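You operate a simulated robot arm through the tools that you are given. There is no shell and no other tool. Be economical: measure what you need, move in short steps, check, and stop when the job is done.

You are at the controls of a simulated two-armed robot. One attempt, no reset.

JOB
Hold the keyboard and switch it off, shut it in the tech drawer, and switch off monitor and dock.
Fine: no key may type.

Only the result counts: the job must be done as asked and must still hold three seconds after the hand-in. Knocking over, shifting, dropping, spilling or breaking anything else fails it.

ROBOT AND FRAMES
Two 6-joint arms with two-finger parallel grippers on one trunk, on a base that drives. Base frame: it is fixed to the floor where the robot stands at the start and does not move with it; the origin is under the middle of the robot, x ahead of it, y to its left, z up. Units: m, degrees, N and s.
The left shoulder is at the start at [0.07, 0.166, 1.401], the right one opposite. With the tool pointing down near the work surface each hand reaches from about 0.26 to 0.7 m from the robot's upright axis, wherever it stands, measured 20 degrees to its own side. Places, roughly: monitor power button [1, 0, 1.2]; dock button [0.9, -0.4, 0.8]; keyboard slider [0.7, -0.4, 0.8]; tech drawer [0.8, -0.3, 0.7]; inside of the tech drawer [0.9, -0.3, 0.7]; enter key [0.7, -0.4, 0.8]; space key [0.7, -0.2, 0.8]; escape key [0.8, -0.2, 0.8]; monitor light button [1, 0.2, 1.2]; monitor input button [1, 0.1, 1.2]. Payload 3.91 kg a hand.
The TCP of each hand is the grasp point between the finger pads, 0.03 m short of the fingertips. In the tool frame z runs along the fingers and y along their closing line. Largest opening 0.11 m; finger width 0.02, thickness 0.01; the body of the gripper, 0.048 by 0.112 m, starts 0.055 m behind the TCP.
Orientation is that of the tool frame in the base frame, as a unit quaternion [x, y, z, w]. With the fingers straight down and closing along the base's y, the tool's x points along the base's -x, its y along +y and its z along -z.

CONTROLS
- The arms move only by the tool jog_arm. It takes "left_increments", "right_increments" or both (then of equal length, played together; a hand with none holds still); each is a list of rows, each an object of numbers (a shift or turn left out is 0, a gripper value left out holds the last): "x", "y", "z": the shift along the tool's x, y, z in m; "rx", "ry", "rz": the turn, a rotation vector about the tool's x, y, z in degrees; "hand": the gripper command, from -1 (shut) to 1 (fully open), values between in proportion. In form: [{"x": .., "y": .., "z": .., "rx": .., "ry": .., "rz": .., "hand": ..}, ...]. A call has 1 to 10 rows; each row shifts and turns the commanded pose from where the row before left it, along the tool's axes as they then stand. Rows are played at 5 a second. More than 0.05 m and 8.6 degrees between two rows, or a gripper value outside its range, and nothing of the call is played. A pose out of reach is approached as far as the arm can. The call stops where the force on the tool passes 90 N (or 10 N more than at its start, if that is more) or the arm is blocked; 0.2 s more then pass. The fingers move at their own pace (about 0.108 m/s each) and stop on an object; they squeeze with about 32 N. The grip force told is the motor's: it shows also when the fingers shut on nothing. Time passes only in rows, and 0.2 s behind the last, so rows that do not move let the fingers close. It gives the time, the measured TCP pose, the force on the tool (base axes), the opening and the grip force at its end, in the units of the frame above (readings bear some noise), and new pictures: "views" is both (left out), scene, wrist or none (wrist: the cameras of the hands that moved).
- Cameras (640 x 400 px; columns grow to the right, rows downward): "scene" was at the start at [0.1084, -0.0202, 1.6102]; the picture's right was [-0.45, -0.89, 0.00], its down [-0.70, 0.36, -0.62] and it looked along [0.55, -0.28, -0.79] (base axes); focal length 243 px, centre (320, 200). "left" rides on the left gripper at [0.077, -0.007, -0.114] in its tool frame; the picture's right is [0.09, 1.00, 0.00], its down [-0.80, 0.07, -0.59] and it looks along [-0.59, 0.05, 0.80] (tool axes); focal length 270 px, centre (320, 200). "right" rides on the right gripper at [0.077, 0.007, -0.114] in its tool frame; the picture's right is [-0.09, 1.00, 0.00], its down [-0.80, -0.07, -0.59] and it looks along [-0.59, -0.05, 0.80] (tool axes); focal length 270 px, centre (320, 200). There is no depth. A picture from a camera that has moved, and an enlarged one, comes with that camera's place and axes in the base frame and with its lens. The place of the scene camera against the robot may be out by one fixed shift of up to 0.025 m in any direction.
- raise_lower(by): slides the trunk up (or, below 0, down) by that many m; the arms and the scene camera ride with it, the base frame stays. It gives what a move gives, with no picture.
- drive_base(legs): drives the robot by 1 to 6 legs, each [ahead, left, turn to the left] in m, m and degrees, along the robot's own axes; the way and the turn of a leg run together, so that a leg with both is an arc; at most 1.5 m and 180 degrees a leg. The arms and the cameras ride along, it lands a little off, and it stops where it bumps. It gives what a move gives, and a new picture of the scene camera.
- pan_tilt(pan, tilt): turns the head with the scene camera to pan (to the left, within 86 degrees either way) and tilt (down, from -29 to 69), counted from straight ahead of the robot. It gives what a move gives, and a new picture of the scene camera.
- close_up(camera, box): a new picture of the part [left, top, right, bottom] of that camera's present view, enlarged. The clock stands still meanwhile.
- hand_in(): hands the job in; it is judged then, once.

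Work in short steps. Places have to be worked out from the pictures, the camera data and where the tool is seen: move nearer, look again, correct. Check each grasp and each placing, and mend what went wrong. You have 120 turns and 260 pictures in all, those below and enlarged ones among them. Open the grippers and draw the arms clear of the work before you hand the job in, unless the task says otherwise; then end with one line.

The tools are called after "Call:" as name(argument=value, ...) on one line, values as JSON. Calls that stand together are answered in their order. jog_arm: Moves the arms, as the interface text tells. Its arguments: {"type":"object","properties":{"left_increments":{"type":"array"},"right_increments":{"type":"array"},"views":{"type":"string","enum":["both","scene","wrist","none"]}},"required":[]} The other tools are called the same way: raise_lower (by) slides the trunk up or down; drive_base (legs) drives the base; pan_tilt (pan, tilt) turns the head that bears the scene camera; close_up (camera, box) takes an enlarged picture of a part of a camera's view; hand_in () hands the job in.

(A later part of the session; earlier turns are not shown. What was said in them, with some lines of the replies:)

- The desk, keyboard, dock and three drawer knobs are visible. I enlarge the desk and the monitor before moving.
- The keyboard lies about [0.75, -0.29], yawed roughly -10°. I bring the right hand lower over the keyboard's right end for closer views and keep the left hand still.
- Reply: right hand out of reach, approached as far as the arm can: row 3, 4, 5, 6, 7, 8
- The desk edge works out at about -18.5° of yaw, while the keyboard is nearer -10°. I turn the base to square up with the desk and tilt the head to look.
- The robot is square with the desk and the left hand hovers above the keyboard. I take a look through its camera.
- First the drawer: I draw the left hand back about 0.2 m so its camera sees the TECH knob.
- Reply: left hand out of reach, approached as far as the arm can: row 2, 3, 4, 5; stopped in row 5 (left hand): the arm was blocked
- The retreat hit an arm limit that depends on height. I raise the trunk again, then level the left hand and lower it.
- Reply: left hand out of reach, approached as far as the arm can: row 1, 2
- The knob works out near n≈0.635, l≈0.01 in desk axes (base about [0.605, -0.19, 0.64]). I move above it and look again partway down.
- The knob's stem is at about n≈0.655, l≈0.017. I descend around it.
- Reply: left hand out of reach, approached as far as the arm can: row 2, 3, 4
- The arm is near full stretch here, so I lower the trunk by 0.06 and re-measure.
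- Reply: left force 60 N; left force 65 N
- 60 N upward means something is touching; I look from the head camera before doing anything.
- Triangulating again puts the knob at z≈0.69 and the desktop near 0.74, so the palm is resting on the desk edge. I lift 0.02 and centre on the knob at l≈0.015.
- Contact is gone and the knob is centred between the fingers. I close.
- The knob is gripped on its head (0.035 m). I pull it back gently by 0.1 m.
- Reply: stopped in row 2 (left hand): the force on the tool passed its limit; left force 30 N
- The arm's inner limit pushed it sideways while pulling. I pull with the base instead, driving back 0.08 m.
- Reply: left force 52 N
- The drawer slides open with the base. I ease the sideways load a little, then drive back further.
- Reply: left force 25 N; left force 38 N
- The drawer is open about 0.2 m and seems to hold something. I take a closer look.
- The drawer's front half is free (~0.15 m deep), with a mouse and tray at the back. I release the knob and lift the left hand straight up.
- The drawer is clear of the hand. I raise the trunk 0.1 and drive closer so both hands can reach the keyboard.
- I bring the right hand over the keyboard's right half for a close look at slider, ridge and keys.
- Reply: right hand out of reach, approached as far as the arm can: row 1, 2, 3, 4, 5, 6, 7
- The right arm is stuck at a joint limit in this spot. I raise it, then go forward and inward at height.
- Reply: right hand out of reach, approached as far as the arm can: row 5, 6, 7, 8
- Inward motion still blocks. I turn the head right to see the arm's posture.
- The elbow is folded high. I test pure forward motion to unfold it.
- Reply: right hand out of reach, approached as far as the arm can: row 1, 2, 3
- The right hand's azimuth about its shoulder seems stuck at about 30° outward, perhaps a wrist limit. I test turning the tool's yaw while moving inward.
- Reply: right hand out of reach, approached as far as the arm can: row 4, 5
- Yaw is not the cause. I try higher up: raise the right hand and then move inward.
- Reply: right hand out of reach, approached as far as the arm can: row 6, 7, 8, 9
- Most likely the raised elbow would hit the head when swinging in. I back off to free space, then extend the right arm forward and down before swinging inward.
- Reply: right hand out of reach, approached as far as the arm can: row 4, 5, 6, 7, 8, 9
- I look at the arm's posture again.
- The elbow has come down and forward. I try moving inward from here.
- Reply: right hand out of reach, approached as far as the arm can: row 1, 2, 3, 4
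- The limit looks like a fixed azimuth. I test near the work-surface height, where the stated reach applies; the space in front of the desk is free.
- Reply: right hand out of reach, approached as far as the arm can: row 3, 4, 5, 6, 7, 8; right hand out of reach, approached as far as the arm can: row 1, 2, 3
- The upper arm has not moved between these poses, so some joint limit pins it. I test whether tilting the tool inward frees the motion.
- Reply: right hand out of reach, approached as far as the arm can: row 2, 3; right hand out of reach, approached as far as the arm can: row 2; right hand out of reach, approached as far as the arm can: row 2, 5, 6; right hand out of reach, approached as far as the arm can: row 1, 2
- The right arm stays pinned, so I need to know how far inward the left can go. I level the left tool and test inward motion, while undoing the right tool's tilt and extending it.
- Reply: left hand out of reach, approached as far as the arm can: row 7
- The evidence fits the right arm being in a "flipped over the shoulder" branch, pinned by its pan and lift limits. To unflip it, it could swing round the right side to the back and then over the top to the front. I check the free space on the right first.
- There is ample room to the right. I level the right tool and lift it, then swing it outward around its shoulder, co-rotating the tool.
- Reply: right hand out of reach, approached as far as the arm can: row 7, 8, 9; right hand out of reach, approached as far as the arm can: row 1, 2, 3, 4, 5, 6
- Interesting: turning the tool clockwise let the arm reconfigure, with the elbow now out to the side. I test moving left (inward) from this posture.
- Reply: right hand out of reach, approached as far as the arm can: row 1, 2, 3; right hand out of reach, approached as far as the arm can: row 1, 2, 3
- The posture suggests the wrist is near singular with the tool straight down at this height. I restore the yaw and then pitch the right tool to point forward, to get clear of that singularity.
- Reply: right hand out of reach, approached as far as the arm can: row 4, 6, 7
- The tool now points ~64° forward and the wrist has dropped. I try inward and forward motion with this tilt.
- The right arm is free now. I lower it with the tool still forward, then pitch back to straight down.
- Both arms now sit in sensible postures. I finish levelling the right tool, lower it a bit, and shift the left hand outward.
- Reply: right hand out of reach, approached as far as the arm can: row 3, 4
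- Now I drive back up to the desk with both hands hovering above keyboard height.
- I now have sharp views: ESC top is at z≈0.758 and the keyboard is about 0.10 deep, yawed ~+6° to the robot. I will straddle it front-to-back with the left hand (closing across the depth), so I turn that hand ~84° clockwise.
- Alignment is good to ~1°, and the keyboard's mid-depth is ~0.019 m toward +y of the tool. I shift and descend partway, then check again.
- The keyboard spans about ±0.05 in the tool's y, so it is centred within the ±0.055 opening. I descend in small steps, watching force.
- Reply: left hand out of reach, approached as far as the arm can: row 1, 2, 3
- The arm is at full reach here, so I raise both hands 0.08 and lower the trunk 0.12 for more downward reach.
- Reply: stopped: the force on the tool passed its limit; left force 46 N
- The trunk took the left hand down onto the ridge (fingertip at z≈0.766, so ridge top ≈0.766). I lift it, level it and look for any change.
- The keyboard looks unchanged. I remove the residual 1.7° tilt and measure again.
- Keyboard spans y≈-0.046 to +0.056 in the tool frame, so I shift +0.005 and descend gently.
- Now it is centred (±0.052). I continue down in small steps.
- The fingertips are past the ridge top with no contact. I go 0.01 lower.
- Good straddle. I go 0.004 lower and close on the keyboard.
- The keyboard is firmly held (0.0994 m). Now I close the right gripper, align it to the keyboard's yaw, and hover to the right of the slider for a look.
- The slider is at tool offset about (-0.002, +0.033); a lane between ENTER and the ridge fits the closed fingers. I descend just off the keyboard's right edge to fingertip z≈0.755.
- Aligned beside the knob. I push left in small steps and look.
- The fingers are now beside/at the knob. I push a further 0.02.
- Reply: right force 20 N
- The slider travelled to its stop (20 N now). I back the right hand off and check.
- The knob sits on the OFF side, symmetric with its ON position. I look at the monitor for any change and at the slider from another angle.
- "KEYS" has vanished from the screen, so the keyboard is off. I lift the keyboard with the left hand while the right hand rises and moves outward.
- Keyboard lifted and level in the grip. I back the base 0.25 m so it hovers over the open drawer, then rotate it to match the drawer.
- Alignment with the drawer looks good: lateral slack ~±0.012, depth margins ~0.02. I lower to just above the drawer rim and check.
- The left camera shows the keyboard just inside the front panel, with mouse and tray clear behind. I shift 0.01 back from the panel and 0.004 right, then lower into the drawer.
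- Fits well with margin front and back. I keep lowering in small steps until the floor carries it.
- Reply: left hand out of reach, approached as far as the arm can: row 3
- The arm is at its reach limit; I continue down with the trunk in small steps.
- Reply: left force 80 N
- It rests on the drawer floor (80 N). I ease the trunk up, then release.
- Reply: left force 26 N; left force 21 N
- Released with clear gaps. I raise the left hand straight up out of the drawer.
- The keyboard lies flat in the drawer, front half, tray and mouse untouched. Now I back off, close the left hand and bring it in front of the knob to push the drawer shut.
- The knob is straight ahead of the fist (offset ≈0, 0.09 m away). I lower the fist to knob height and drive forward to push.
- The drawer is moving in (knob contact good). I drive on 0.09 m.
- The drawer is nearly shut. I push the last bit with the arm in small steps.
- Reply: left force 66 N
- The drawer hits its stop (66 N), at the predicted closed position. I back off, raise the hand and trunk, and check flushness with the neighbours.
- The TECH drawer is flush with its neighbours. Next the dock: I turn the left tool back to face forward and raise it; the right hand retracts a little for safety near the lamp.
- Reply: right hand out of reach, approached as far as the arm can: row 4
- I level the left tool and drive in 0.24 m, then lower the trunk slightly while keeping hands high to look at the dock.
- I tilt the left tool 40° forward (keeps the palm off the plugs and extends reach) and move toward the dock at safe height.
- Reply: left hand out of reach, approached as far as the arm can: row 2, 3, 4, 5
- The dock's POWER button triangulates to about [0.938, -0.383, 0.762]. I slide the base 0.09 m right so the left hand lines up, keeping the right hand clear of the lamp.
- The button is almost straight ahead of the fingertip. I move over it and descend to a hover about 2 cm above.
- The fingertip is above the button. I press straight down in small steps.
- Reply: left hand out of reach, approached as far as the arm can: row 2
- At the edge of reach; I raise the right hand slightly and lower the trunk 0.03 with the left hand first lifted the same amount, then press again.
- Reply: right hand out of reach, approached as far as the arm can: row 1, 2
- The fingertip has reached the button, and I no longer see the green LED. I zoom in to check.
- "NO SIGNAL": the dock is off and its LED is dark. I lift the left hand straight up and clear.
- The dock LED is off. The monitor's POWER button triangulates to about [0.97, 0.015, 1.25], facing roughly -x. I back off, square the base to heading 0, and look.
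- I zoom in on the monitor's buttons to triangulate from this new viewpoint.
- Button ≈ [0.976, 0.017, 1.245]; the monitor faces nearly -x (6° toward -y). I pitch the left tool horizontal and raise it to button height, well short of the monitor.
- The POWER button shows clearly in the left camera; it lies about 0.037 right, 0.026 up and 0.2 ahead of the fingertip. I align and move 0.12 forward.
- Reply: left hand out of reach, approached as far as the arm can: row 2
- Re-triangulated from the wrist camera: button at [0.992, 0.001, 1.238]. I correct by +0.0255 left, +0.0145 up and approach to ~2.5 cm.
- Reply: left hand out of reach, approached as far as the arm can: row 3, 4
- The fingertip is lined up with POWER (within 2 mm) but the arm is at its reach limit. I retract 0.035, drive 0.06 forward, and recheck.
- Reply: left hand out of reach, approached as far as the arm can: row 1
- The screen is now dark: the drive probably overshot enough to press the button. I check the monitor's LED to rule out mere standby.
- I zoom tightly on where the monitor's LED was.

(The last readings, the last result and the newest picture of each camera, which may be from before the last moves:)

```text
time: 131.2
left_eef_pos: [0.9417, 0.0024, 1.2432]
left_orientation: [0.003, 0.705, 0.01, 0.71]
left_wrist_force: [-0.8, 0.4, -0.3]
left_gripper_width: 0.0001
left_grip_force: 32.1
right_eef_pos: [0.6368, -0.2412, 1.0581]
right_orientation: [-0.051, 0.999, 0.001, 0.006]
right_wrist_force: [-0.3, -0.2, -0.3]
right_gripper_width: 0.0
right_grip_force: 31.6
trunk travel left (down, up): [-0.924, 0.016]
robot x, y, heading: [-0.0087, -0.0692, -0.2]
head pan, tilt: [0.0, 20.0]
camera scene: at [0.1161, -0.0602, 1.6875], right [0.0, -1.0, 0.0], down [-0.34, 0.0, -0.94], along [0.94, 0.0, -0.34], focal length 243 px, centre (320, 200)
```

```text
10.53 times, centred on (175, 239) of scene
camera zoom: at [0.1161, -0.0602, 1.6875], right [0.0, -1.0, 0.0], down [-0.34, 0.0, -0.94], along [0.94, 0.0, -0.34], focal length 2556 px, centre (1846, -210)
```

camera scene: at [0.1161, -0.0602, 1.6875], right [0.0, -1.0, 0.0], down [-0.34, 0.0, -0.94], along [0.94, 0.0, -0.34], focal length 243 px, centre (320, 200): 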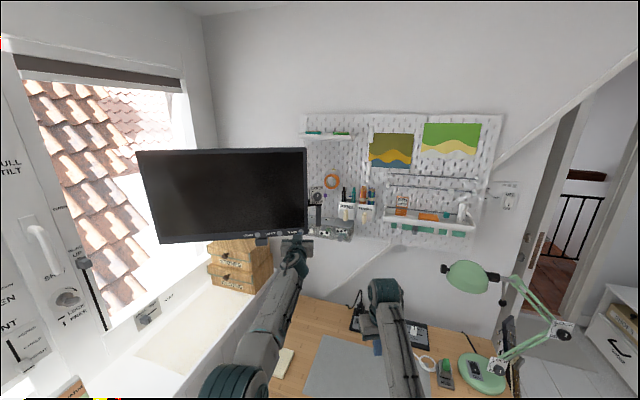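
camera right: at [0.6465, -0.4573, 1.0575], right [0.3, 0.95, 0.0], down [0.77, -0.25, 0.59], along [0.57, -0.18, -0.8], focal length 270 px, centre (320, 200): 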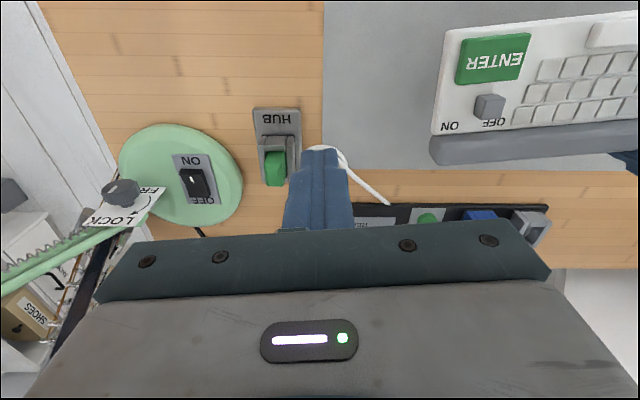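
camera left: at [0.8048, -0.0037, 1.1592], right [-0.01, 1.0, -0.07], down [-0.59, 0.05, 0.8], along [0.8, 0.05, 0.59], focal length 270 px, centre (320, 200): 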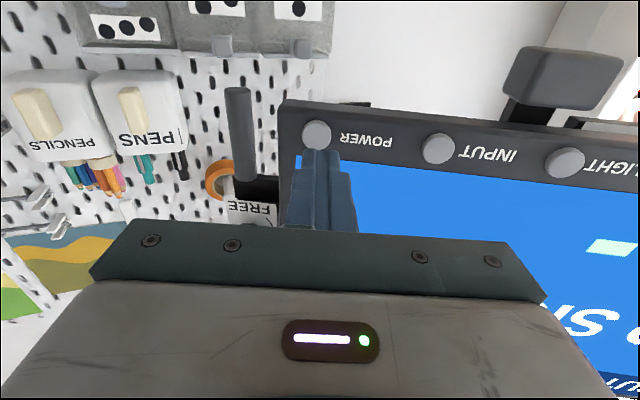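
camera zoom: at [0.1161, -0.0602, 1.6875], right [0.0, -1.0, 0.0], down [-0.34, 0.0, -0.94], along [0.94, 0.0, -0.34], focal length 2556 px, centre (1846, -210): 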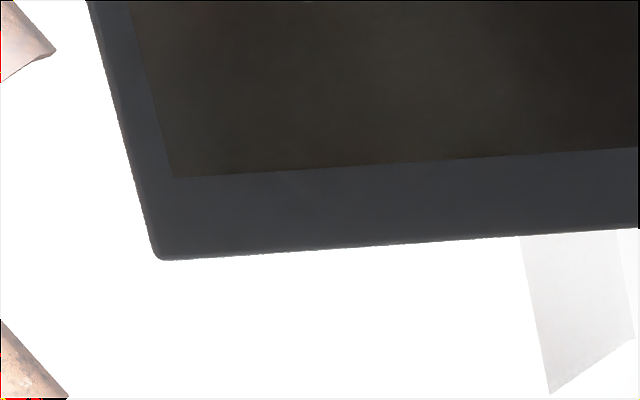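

LED fully dark, and the switch-off coincided exactly with the drive (whose overshoot of ~2 cm I also saw when pushing the drawer). I retract the arm straight back, then drive away.

Call:
jog_arm(left_increments=[{"z": -0.03}, {"z": -0.04}, {"z": -0.04}], views="none")

Call:
drive_base(legs=[[-0.3, 0.0, 0.0]])

Call:
jog_arm(left_increments=[{"hand": 1}, {"hand": 1}, {"hand": 1}], right_increments=[{"hand": 1}, {"hand": 1}, {"hand": 1}], views="scene")

Call:
pan_tilt(pan=-12, tilt=35)

```text
time: 132.0
left_eef_pos: [0.8382, 0.0024, 1.2334]
left_orientation: [0.003, 0.707, 0.01, 0.707]
left_wrist_force: [0.3, 0.0, -0.2]
left_gripper_width: 0.0001
left_grip_force: 31.6
right_eef_pos: [0.6433, -0.2422, 1.0536]
right_orientation: [-0.051, 0.999, 0.001, 0.004]
right_wrist_force: [0.4, 0.1, -1.3]
right_gripper_width: 0.0
right_grip_force: 32.4
trunk travel left (down, up): [-0.924, 0.016]
robot x, y, heading: [-0.0083, -0.0721, -0.1]
head pan, tilt: [0.0, 20.0]
```

```text
time: 134.0
left_eef_pos: [0.5418, 0.0023, 1.2329]
left_orientation: [0.004, 0.708, 0.008, 0.706]
left_wrist_force: [0.2, 0.3, -0.1]
left_gripper_width: 0.0001
left_grip_force: 31.7
right_eef_pos: [0.3443, -0.2416, 1.0511]
right_orientation: [-0.05, 0.999, 0.001, 0.002]
right_wrist_force: [-0.4, 0.6, 0.3]
right_gripper_width: 0.0
right_grip_force: 32.4
trunk travel left (down, up): [-0.924, 0.016]
robot x, y, heading: [-0.3054, -0.0736, -0.4]
head pan, tilt: [0.0, 20.0]
camera scene: at [-0.1694, -0.0598, 1.686], right [0.0, -1.0, 0.0], down [-0.34, 0.0, -0.94], along [0.94, 0.0, -0.34], focal length 243 px, centre (320, 200)
```

scene: 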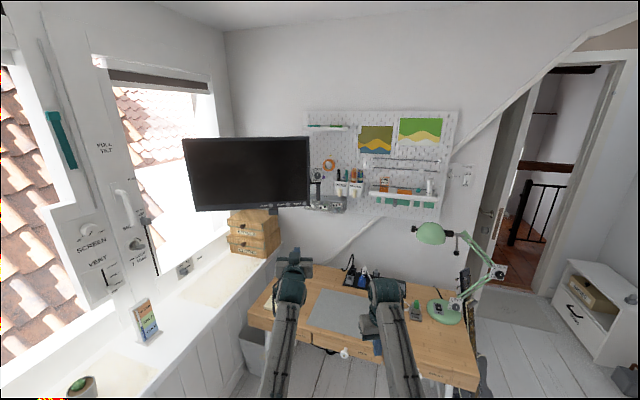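

```text
time: 134.8
left_eef_pos: [0.5388, 0.0017, 1.2346]
left_orientation: [0.003, 0.707, 0.009, 0.707]
left_wrist_force: [-0.3, 0.9, -0.5]
left_gripper_width: 0.1103
left_grip_force: 0.1
right_eef_pos: [0.3427, -0.2411, 1.0527]
right_orientation: [-0.049, 0.999, 0.001, 0.002]
right_wrist_force: [-0.7, 0.7, 0.1]
right_gripper_width: 0.1102
right_grip_force: 0.0
trunk travel left (down, up): [-0.924, 0.016]
robot x, y, heading: [-0.3093, -0.0713, -0.5]
head pan, tilt: [0.0, 20.0]
camera scene: at [-0.1736, -0.0598, 1.6864], right [0.0, -1.0, 0.0], down [-0.34, 0.0, -0.94], along [0.94, 0.0, -0.34], focal length 243 px, centre (320, 200)
```

scene: 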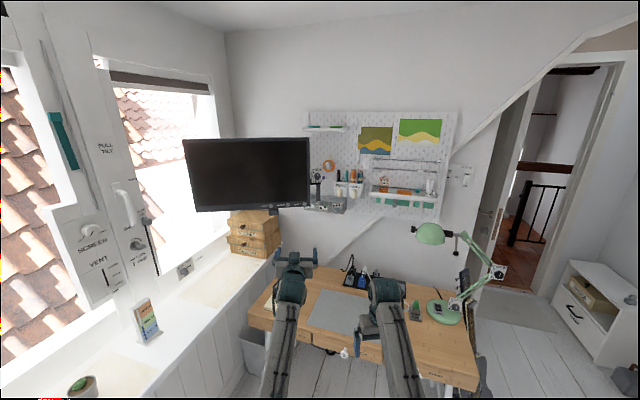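

```text
time: 135.6
left_eef_pos: [0.5395, 0.0009, 1.2342]
left_orientation: [0.004, 0.707, 0.008, 0.707]
left_wrist_force: [-0.3, 0.8, 0.3]
left_gripper_width: 0.1099
left_grip_force: 0.0
right_eef_pos: [0.3435, -0.241, 1.0543]
right_orientation: [-0.05, 0.999, 0.001, 0.003]
right_wrist_force: [0.0, -0.6, -0.1]
right_gripper_width: 0.1099
right_grip_force: 0.0
trunk travel left (down, up): [-0.924, 0.016]
robot x, y, heading: [-0.3046, -0.0741, -0.4]
head pan, tilt: [-12.0, 35.0]
camera scene: at [-0.18, -0.078, 1.6626], right [-0.21, -0.98, 0.0], down [-0.56, 0.12, -0.82], along [0.8, -0.17, -0.57], focal length 243 px, centre (320, 200)
```

scene: 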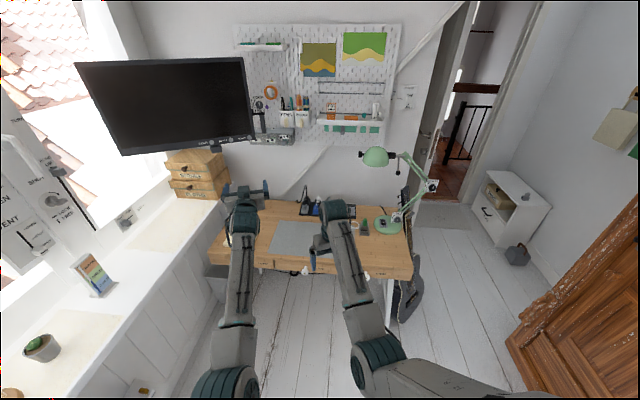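

Monitor dark, grippers open and clear. A last zoom confirms drawer and dock.

Call:
close_up(camera="scene", box=[200, 170, 430, 300])

```text
2.78 times, centred on (315, 235) of scene
camera zoom: at [-0.18, -0.078, 1.6626], right [-0.21, -0.98, 0.0], down [-0.56, 0.12, -0.82], along [0.8, -0.17, -0.57], focal length 676 px, centre (334, 103)
```

zoom: 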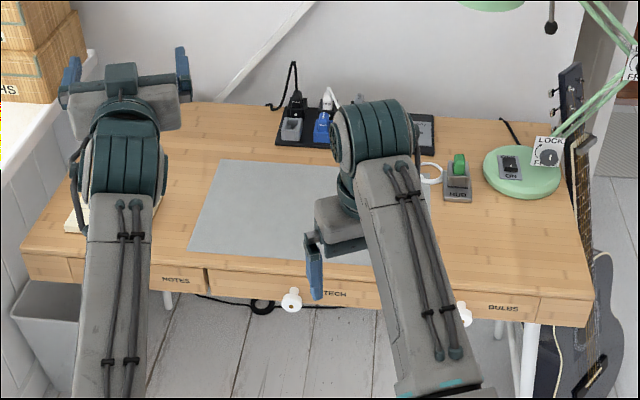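

The drawer is flush, and the dock and monitor are both off. I hand in.

Call:
hand_in()

```text
The job is handed in.
```

The keyboard was held, switched off and shut in the tech drawer, and the monitor and dock are off. The monitor went dark, LED included, while the base was driving up to the power button, so I took it as pressed by the overshoot and did not test it with a second press. No typing showed on the screen before it went dark, though the left fingers did come down once on the keyboard's rear ridge (about 45 N) while it was still on.
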